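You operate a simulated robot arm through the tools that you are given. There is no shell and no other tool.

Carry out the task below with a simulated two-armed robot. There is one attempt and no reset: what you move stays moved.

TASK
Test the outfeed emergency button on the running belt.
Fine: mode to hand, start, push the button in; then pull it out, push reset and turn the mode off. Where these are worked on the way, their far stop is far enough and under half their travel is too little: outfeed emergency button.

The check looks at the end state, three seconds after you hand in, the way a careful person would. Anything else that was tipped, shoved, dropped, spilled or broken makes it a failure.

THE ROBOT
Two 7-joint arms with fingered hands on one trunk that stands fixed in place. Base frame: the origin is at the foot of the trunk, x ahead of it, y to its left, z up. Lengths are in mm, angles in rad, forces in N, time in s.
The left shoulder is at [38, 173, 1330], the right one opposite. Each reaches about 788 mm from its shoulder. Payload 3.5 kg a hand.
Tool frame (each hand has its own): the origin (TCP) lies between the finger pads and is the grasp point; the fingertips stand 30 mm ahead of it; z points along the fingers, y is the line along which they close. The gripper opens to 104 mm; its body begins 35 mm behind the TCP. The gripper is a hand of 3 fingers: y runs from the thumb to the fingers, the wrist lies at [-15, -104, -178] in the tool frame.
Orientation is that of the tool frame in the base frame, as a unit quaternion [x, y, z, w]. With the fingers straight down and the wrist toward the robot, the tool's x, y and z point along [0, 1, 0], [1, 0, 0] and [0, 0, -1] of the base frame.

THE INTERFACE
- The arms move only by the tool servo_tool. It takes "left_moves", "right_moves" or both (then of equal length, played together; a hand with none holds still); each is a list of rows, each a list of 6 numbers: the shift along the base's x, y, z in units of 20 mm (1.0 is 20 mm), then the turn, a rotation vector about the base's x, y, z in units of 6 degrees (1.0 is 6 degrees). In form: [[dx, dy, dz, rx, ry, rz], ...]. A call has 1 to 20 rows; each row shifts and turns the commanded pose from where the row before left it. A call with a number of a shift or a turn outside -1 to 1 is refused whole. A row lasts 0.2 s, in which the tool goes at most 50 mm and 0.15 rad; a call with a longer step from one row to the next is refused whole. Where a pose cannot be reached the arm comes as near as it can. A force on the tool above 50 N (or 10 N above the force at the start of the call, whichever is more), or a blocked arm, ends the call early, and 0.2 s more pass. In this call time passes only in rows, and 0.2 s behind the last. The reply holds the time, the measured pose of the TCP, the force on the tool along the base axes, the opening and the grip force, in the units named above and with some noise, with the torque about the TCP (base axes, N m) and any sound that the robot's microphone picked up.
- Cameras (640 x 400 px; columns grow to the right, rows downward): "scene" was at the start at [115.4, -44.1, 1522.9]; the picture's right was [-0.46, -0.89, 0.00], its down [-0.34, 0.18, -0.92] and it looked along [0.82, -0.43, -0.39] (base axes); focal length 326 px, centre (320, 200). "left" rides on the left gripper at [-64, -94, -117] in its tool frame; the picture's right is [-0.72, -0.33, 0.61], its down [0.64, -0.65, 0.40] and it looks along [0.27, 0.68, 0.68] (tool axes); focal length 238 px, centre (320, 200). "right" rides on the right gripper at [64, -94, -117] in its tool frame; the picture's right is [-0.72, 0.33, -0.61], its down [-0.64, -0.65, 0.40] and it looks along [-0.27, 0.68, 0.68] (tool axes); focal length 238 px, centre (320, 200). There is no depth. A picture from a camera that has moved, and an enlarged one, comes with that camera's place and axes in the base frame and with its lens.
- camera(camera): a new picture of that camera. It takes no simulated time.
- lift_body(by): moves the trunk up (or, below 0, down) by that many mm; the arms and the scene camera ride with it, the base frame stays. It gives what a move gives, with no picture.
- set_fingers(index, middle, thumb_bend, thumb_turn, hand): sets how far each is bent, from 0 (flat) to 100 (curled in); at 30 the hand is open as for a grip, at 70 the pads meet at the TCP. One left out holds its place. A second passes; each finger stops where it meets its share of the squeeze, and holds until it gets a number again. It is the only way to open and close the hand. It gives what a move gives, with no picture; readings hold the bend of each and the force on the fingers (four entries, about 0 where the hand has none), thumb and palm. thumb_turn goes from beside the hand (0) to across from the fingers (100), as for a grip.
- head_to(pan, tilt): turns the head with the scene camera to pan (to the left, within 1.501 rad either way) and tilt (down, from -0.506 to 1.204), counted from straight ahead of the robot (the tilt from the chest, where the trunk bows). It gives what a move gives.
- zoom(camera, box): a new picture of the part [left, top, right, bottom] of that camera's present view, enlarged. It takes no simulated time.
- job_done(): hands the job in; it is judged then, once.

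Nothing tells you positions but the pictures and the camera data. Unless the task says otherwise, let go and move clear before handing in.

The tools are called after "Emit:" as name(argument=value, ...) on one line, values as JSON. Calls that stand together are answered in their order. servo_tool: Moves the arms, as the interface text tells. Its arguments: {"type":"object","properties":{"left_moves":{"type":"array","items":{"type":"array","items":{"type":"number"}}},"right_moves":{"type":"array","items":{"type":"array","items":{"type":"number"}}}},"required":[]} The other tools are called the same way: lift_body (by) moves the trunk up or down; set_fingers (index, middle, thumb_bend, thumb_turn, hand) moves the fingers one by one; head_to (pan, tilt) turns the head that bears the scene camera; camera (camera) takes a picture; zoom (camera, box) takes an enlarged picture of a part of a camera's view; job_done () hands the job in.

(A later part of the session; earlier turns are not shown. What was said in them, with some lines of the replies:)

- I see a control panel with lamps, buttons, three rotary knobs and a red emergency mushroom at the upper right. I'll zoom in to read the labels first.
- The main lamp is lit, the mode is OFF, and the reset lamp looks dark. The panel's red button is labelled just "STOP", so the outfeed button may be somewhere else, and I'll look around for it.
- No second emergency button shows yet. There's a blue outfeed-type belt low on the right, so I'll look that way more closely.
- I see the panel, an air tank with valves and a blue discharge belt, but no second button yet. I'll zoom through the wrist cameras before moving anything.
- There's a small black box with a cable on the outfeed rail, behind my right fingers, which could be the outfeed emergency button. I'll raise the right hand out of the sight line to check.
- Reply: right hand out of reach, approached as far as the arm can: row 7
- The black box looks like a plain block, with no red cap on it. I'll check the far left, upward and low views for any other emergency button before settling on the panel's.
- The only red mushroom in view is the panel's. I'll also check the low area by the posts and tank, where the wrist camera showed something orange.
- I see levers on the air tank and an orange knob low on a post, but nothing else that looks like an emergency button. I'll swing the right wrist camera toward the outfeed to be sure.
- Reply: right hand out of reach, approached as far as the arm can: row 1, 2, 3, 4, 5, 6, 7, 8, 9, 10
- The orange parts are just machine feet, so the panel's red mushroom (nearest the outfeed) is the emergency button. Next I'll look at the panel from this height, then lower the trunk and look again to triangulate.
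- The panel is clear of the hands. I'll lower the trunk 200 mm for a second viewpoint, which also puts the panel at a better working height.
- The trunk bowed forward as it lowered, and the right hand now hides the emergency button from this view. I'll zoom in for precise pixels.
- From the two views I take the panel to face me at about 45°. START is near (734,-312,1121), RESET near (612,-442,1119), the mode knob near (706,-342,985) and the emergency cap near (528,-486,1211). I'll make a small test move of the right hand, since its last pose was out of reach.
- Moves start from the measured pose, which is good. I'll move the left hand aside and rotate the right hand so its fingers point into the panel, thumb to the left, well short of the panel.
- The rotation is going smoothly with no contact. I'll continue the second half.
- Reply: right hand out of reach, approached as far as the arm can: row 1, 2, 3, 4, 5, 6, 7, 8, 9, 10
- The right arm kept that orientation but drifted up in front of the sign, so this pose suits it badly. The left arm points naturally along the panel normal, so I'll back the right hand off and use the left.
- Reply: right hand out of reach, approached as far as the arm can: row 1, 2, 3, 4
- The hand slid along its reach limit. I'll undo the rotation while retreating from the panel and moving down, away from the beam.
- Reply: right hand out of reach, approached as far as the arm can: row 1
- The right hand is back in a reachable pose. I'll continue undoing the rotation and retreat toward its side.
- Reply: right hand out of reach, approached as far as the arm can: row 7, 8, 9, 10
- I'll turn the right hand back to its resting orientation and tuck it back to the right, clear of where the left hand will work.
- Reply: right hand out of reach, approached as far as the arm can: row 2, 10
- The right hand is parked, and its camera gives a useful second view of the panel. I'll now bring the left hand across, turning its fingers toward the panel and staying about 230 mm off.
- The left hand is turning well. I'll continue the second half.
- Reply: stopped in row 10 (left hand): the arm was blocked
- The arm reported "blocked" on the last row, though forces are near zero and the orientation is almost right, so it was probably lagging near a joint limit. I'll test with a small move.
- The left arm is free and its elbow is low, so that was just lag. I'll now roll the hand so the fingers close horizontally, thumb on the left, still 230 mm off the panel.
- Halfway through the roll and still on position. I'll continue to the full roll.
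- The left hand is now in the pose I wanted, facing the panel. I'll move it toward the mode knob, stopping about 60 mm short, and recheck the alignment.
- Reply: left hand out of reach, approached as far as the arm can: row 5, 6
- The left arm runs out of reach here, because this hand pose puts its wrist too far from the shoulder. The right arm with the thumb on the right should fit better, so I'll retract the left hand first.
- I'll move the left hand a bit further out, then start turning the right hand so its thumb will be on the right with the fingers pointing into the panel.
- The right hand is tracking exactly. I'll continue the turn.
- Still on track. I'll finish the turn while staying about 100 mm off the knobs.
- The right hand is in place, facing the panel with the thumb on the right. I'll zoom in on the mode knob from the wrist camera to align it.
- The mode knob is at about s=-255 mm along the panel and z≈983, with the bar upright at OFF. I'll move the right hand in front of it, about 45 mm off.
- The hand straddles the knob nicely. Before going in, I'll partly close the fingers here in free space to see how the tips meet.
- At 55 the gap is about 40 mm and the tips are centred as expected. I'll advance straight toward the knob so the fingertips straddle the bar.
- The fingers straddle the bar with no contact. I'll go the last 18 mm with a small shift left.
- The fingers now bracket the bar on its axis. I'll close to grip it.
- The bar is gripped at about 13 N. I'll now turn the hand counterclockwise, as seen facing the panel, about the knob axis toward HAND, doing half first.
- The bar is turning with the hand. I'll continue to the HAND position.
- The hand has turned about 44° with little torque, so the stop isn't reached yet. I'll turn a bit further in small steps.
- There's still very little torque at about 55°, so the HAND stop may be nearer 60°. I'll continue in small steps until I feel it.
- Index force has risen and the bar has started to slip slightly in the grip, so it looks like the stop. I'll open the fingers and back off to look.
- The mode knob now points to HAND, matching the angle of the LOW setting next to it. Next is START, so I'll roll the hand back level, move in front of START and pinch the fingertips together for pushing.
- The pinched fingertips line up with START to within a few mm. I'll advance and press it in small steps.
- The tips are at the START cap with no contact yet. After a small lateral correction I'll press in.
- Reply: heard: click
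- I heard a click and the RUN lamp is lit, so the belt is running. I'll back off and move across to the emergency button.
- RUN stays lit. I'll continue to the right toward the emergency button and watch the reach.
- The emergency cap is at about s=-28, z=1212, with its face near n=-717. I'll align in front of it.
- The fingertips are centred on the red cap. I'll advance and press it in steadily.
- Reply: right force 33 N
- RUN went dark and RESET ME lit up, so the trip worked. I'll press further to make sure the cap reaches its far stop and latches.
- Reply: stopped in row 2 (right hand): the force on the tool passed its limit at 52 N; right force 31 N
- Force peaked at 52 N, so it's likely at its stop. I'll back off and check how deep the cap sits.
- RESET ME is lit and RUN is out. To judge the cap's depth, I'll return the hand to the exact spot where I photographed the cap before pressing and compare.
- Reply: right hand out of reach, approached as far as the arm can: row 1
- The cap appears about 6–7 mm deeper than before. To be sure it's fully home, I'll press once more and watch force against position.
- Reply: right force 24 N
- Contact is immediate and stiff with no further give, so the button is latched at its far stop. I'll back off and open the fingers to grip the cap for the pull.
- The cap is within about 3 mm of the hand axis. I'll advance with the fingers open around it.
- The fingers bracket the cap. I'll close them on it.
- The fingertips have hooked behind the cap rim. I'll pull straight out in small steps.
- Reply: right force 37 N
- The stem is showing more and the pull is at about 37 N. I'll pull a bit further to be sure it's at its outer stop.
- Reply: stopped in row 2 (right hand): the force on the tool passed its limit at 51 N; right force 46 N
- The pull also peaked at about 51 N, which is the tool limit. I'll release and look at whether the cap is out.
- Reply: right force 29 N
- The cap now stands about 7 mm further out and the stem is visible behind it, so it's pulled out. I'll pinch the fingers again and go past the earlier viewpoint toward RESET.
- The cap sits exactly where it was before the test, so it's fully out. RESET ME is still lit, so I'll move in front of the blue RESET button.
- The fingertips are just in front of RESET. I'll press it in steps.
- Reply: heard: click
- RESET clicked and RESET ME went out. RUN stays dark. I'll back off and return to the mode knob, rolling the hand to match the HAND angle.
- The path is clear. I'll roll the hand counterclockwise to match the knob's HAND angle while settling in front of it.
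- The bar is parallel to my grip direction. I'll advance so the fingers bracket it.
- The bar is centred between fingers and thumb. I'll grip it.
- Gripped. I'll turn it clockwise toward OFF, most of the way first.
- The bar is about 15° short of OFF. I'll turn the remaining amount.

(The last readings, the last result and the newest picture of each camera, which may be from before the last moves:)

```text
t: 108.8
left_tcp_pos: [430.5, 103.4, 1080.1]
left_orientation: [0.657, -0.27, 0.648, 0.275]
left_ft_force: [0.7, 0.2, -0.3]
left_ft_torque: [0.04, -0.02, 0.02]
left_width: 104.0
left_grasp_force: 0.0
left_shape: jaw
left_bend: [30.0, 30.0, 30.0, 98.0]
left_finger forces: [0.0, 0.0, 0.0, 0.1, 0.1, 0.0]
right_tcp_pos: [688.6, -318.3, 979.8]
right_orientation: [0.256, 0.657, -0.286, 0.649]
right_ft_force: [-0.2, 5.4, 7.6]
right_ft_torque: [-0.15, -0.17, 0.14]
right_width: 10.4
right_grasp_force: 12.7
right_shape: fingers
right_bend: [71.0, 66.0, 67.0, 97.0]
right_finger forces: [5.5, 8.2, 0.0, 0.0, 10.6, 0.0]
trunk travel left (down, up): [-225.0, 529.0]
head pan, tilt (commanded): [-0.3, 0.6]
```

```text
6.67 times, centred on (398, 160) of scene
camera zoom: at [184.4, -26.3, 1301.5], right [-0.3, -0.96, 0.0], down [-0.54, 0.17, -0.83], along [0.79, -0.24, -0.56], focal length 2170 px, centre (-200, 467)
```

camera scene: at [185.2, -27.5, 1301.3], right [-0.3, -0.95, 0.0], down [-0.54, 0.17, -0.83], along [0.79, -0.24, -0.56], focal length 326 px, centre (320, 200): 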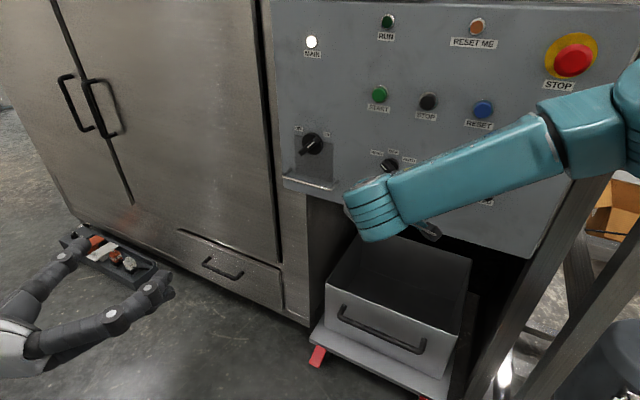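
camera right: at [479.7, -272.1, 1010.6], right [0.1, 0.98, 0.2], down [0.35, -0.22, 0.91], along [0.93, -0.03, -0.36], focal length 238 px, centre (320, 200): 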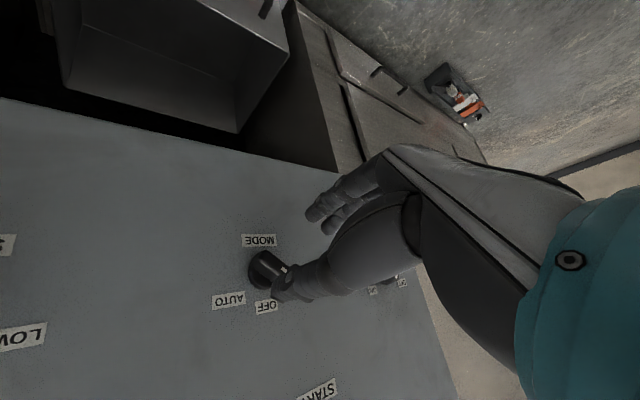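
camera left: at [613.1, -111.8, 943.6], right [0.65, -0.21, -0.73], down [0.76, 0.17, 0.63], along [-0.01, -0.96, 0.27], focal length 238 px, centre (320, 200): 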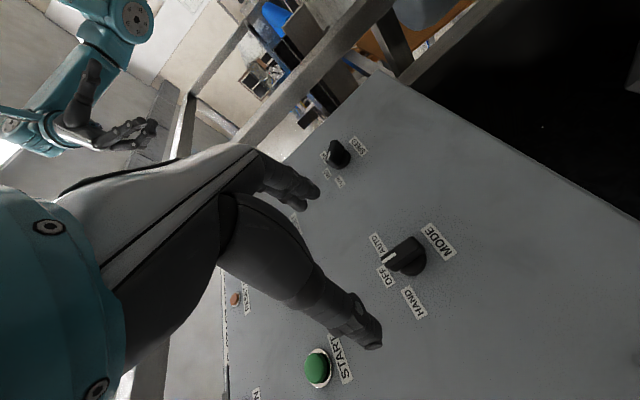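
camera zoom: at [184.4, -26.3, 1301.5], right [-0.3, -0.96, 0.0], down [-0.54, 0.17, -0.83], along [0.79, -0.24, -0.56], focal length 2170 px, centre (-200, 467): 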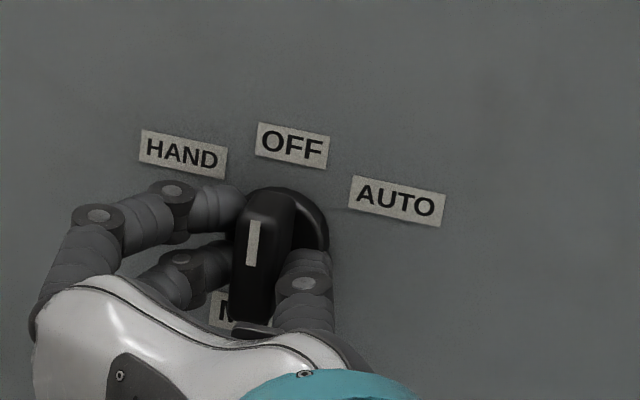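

The bar is upright at OFF. I'll open the fingers and back away.

Emit:
set_fingers(hand="right", index=50, middle=50, thumb_bend=50)

Emit:
servo_tool(right_moves=[[-0.7, 0.7, 0, 0, 0, 0], [-0.7, 0.7, 0, 0, 0, 0], [-0.7, 0.7, 0, 0, 0, 0], [-0.7, 0.7, 0, 0, 0, 0], [-0.7, 0.7, 0, 0, 0, 0]])

Emit:
zoom(camera="scene", box=[350, 130, 446, 190])

Emit:
camera(camera="right")

Emit:
camera(camera="scene")

```text
t: 109.8
left_tcp_pos: [433.2, 102.5, 1079.6]
left_orientation: [0.658, -0.27, 0.647, 0.275]
left_ft_force: [-0.3, 0.1, 0.1]
left_ft_torque: [-0.01, 0.02, -0.01]
left_width: 104.0
left_grasp_force: 0.1
left_shape: jaw
left_bend: [30.0, 30.0, 30.0, 98.0]
left_finger forces: [0.0, 0.0, 0.0, 0.1, 0.0, 0.0]
right_tcp_pos: [689.8, -318.0, 978.5]
right_orientation: [0.255, 0.658, -0.286, 0.648]
right_ft_force: [0.1, 0.2, -0.6]
right_ft_torque: [-0.06, 0.01, -0.01]
right_width: 51.6
right_grasp_force: 0.0
right_shape: fingers
right_bend: [50.0, 50.0, 50.0, 98.0]
right_finger forces: [0.1, 0.0, 0.1, 0.1, 0.1, 0.0]
trunk travel left (down, up): [-225.0, 529.0]
head pan, tilt (commanded): [-0.3, 0.6]
```

```text
t: 111.0
left_tcp_pos: [432.9, 103.0, 1079.2]
left_orientation: [0.657, -0.269, 0.647, 0.276]
left_ft_force: [0.6, 0.1, 0.7]
left_ft_torque: [-0.04, -0.03, 0.02]
left_width: 104.2
left_grasp_force: 0.1
left_shape: jaw
left_bend: [30.0, 30.0, 30.0, 98.0]
left_finger forces: [0.0, 0.0, 0.0, 0.0, 0.0, 0.0]
right_tcp_pos: [618.9, -248.4, 977.3]
right_orientation: [0.255, 0.658, -0.287, 0.648]
right_ft_force: [-0.4, 0.3, 0.1]
right_ft_torque: [0.02, 0.03, 0.0]
right_width: 51.5
right_grasp_force: 0.1
right_shape: fingers
right_bend: [50.0, 50.0, 50.0, 98.0]
right_finger forces: [0.0, 0.1, 0.0, 0.1, 0.0, 0.1]
trunk travel left (down, up): [-225.0, 529.0]
head pan, tilt (commanded): [-0.3, 0.6]
```

```text
6.67 times, centred on (398, 160) of scene
camera zoom: at [185.2, -27.3, 1301.3], right [-0.3, -0.96, 0.0], down [-0.54, 0.17, -0.83], along [0.79, -0.24, -0.56], focal length 2170 px, centre (-200, 467)
```

zoom: 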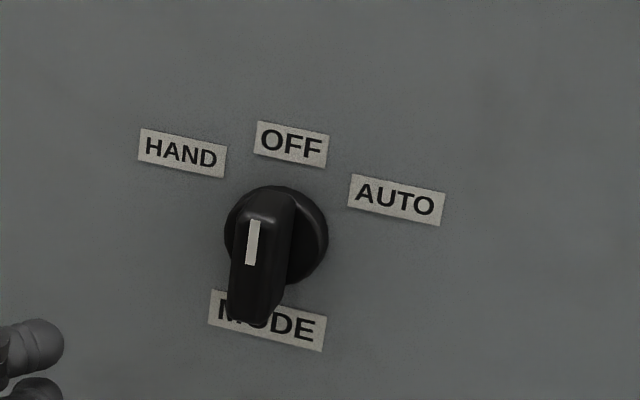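

```text
taken
camera right: at [466.2, -234.5, 918.1], right [-0.18, 0.69, 0.7], down [-0.16, -0.72, 0.67], along [0.97, 0.01, 0.24], focal length 238 px, centre (320, 200)
```

right: 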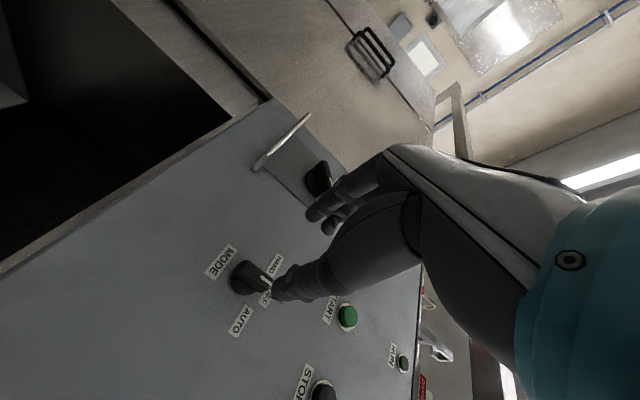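

```text
taken
camera scene: at [185.2, -27.3, 1301.3], right [-0.3, -0.96, 0.0], down [-0.54, 0.17, -0.83], along [0.79, -0.24, -0.56], focal length 326 px, centre (320, 200)
```

scene: 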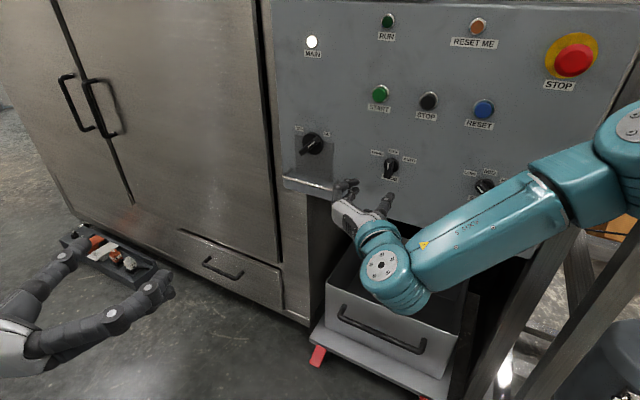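

The knob points at OFF. I'll withdraw the hand further and verify the whole panel.

Emit:
servo_tool(right_moves=[[-0.8, 0.2, 0.3, 0, 0, 0], [-0.8, 0, 0.5, 0, 0, 0], [-0.8, -0.2, 0.5, 0, 0, 0], [-0.6, -0.4, 0.5, 0, 0, 0]])

Emit:
head_to(pan=-0.6, tilt=0.45)

Emit:
camera(camera="scene")

Emit:
camera(camera="right")

```text
t: 112.0
left_tcp_pos: [432.5, 101.8, 1080.6]
left_orientation: [0.656, -0.27, 0.648, 0.276]
left_ft_force: [0.7, 0.2, -1.1]
left_ft_torque: [0.03, -0.01, 0.04]
left_width: 103.9
left_grasp_force: 0.1
left_shape: jaw
left_bend: [30.0, 30.0, 30.0, 98.0]
left_finger forces: [0.1, 0.0, 0.0, 0.0, 0.1, 0.1]
right_tcp_pos: [557.2, -257.4, 1015.4]
right_orientation: [0.253, 0.658, -0.287, 0.649]
right_ft_force: [-0.7, 0.3, 0.0]
right_ft_torque: [-0.01, 0.0, 0.01]
right_width: 51.4
right_grasp_force: 0.1
right_shape: fingers
right_bend: [50.0, 50.0, 50.0, 98.0]
right_finger forces: [0.0, 0.1, 0.1, 0.0, 0.0, 0.1]
trunk travel left (down, up): [-225.0, 529.0]
head pan, tilt (commanded): [-0.3, 0.6]
```

```text
t: 112.8
left_tcp_pos: [433.4, 103.9, 1079.6]
left_orientation: [0.657, -0.27, 0.648, 0.275]
left_ft_force: [0.9, -0.2, -0.2]
left_ft_torque: [-0.01, -0.02, 0.0]
left_width: 104.0
left_grasp_force: 0.1
left_shape: jaw
left_bend: [30.0, 30.0, 30.0, 98.0]
left_finger forces: [0.1, 0.1, 0.0, 0.0, 0.0, 0.0]
right_tcp_pos: [558.4, -256.6, 1015.1]
right_orientation: [0.255, 0.658, -0.287, 0.648]
right_ft_force: [-0.8, 0.1, -0.6]
right_ft_torque: [-0.01, 0.0, 0.0]
right_width: 51.8
right_grasp_force: 0.1
right_shape: fingers
right_bend: [50.0, 50.0, 50.0, 98.0]
right_finger forces: [0.0, 0.0, 0.0, 0.1, 0.0, 0.0]
trunk travel left (down, up): [-225.0, 529.0]
head pan, tilt (commanded): [-0.6, 0.45]
```

```text
taken
camera scene: at [176.7, -53.1, 1314.8], right [-0.56, -0.83, 0.0], down [-0.36, 0.25, -0.9], along [0.74, -0.51, -0.44], focal length 326 px, centre (320, 200)
```

scene: 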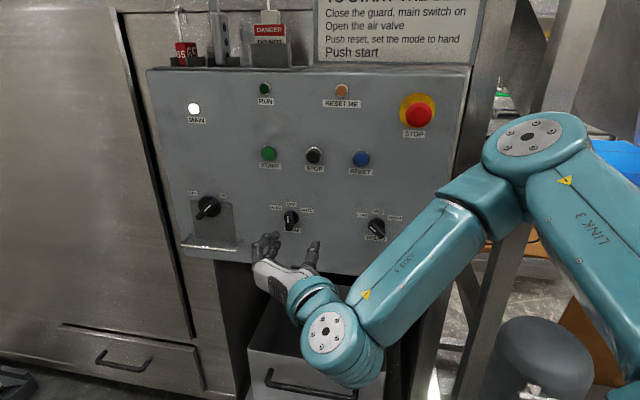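

```text
taken
camera right: at [405.7, -243.8, 955.8], right [-0.18, 0.69, 0.7], down [-0.16, -0.72, 0.67], along [0.97, 0.01, 0.24], focal length 238 px, centre (320, 200)
```

right: 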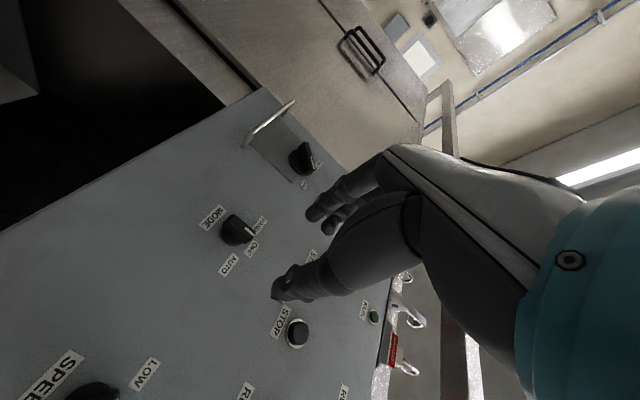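

Emit:
zoom(camera="scene", box=[300, 70, 460, 170])

Emit:
zoom(camera="scene", box=[170, 70, 330, 170])

Emit:
zoom(camera="scene", box=[250, 185, 410, 285])

Emit:
zoom(camera="right", box=[180, 190, 308, 270])

```text
4.00 times, centred on (380, 120) of scene
camera zoom: at [176.7, -53.1, 1314.8], right [-0.56, -0.83, 0.0], down [-0.36, 0.25, -0.9], along [0.74, -0.51, -0.44], focal length 1302 px, centre (80, 520)
```

zoom: 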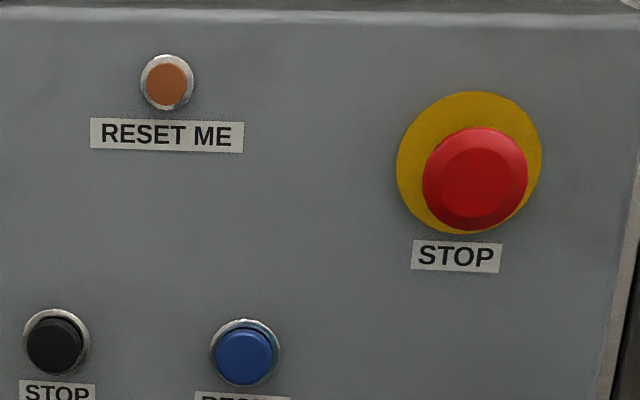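

```text
4.00 times, centred on (250, 120) of scene
camera zoom: at [176.7, -53.1, 1314.8], right [-0.56, -0.83, 0.0], down [-0.36, 0.25, -0.9], along [0.74, -0.51, -0.44], focal length 1302 px, centre (600, 520)
```

zoom: 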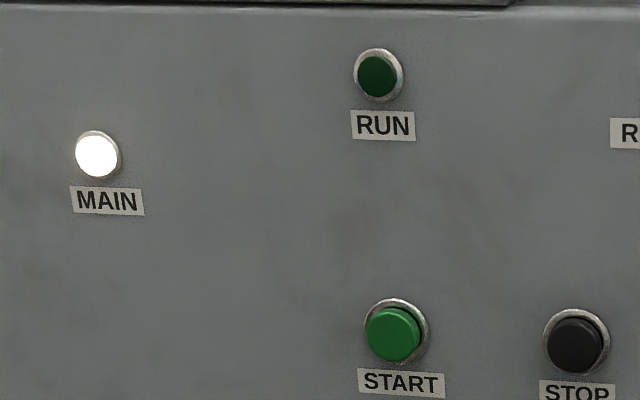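

```text
4.00 times, centred on (330, 235) of scene
camera zoom: at [176.7, -53.1, 1314.8], right [-0.56, -0.83, 0.0], down [-0.36, 0.25, -0.9], along [0.74, -0.51, -0.44], focal length 1302 px, centre (280, 60)
```

zoom: 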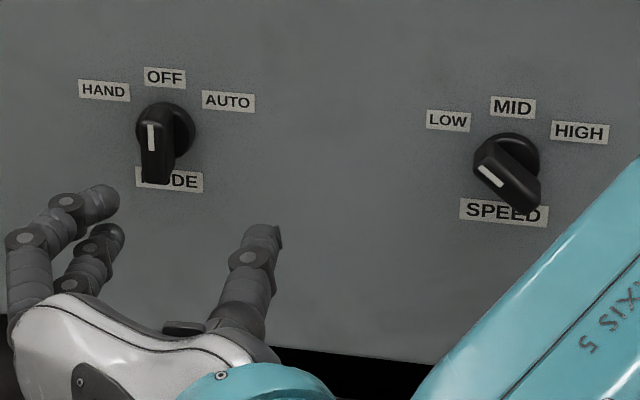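

```text
5.00 times, centred on (244, 230) of right
camera zoom: at [405.7, -243.8, 955.8], right [-0.18, 0.69, 0.7], down [-0.16, -0.72, 0.67], along [0.97, 0.01, 0.24], focal length 1192 px, centre (700, 50)
```

zoom: 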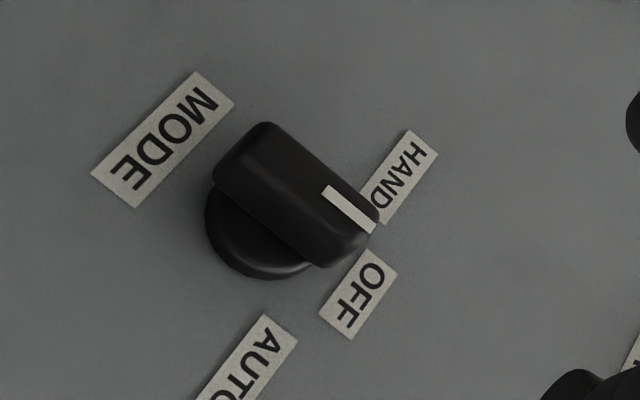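

The panel shows MAIN lit, RUN and RESET ME dark, the emergency cap out, and mode at OFF with SPEED untouched. I'll do one last close check of the knob angle and the cap.

Emit:
zoom(camera="scene", box=[266, 195, 314, 225])

Emit:
zoom(camera="scene", box=[390, 85, 454, 125])

```text
13.33 times, centred on (290, 210) of scene
camera zoom: at [176.7, -53.1, 1314.8], right [-0.56, -0.83, 0.0], down [-0.36, 0.25, -0.9], along [0.74, -0.51, -0.44], focal length 4340 px, centre (720, 67)
```

zoom: 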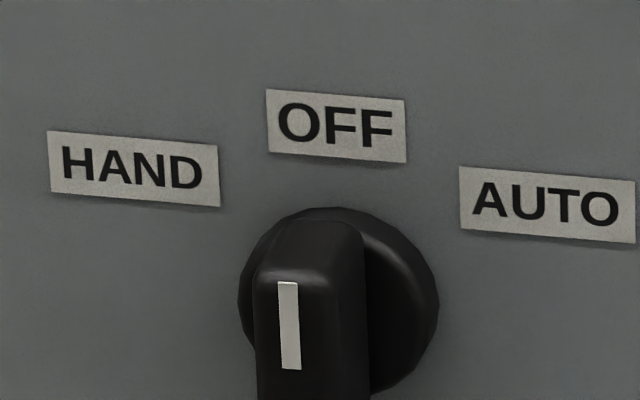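

```text
10.00 times, centred on (422, 105) of scene
camera zoom: at [176.7, -53.1, 1314.8], right [-0.56, -0.83, 0.0], down [-0.36, 0.25, -0.9], along [0.74, -0.51, -0.44], focal length 3255 px, centre (-700, 1150)
```

zoom: 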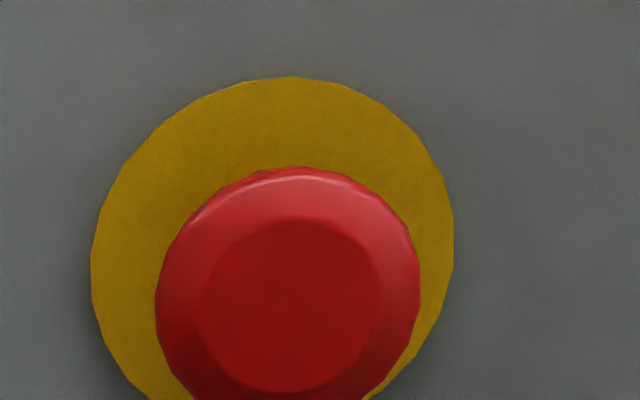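

The outfeed emergency button test is finished, and I'm handing in with both hands clear of the panel. I took the panel's red mushroom (labelled only STOP) as that button, having found no other emergency button around the machine.

- **Test run:** I set the mode to HAND and pushed START. RUN lit, and pressing the button to its stop put RUN out and lit RESET ME.
- **Restored:** I pulled the button out as far as it went before. RESET then put RESET ME out, and the mode knob is back upright at OFF.
- **End state:** MAIN is lit, RUN and RESET ME are dark, and SPEED is still at LOW.

Emit:
job_done()

```text
The job is handed in.
```

I ran the outfeed emergency button test through to the end and handed it in. I don't have the check's result.

- **Which button:** I took the panel's red mushroom button, labelled only STOP, as the outfeed emergency button. I found no other emergency button within view.
- **Test:** With the mode on HAND, START lit RUN. I pressed the button to its stop, which put RUN out and lit RESET ME.
- **Restoring:** I pulled the button back out; by camera comparison it sits where it was before the test. RESET then put RESET ME out, and I turned the mode knob back to OFF.
- **End state:** MAIN is lit, RUN and RESET ME are dark, and SPEED is still on LOW. Both hands are clear of the panel, and I saw nothing else moved.
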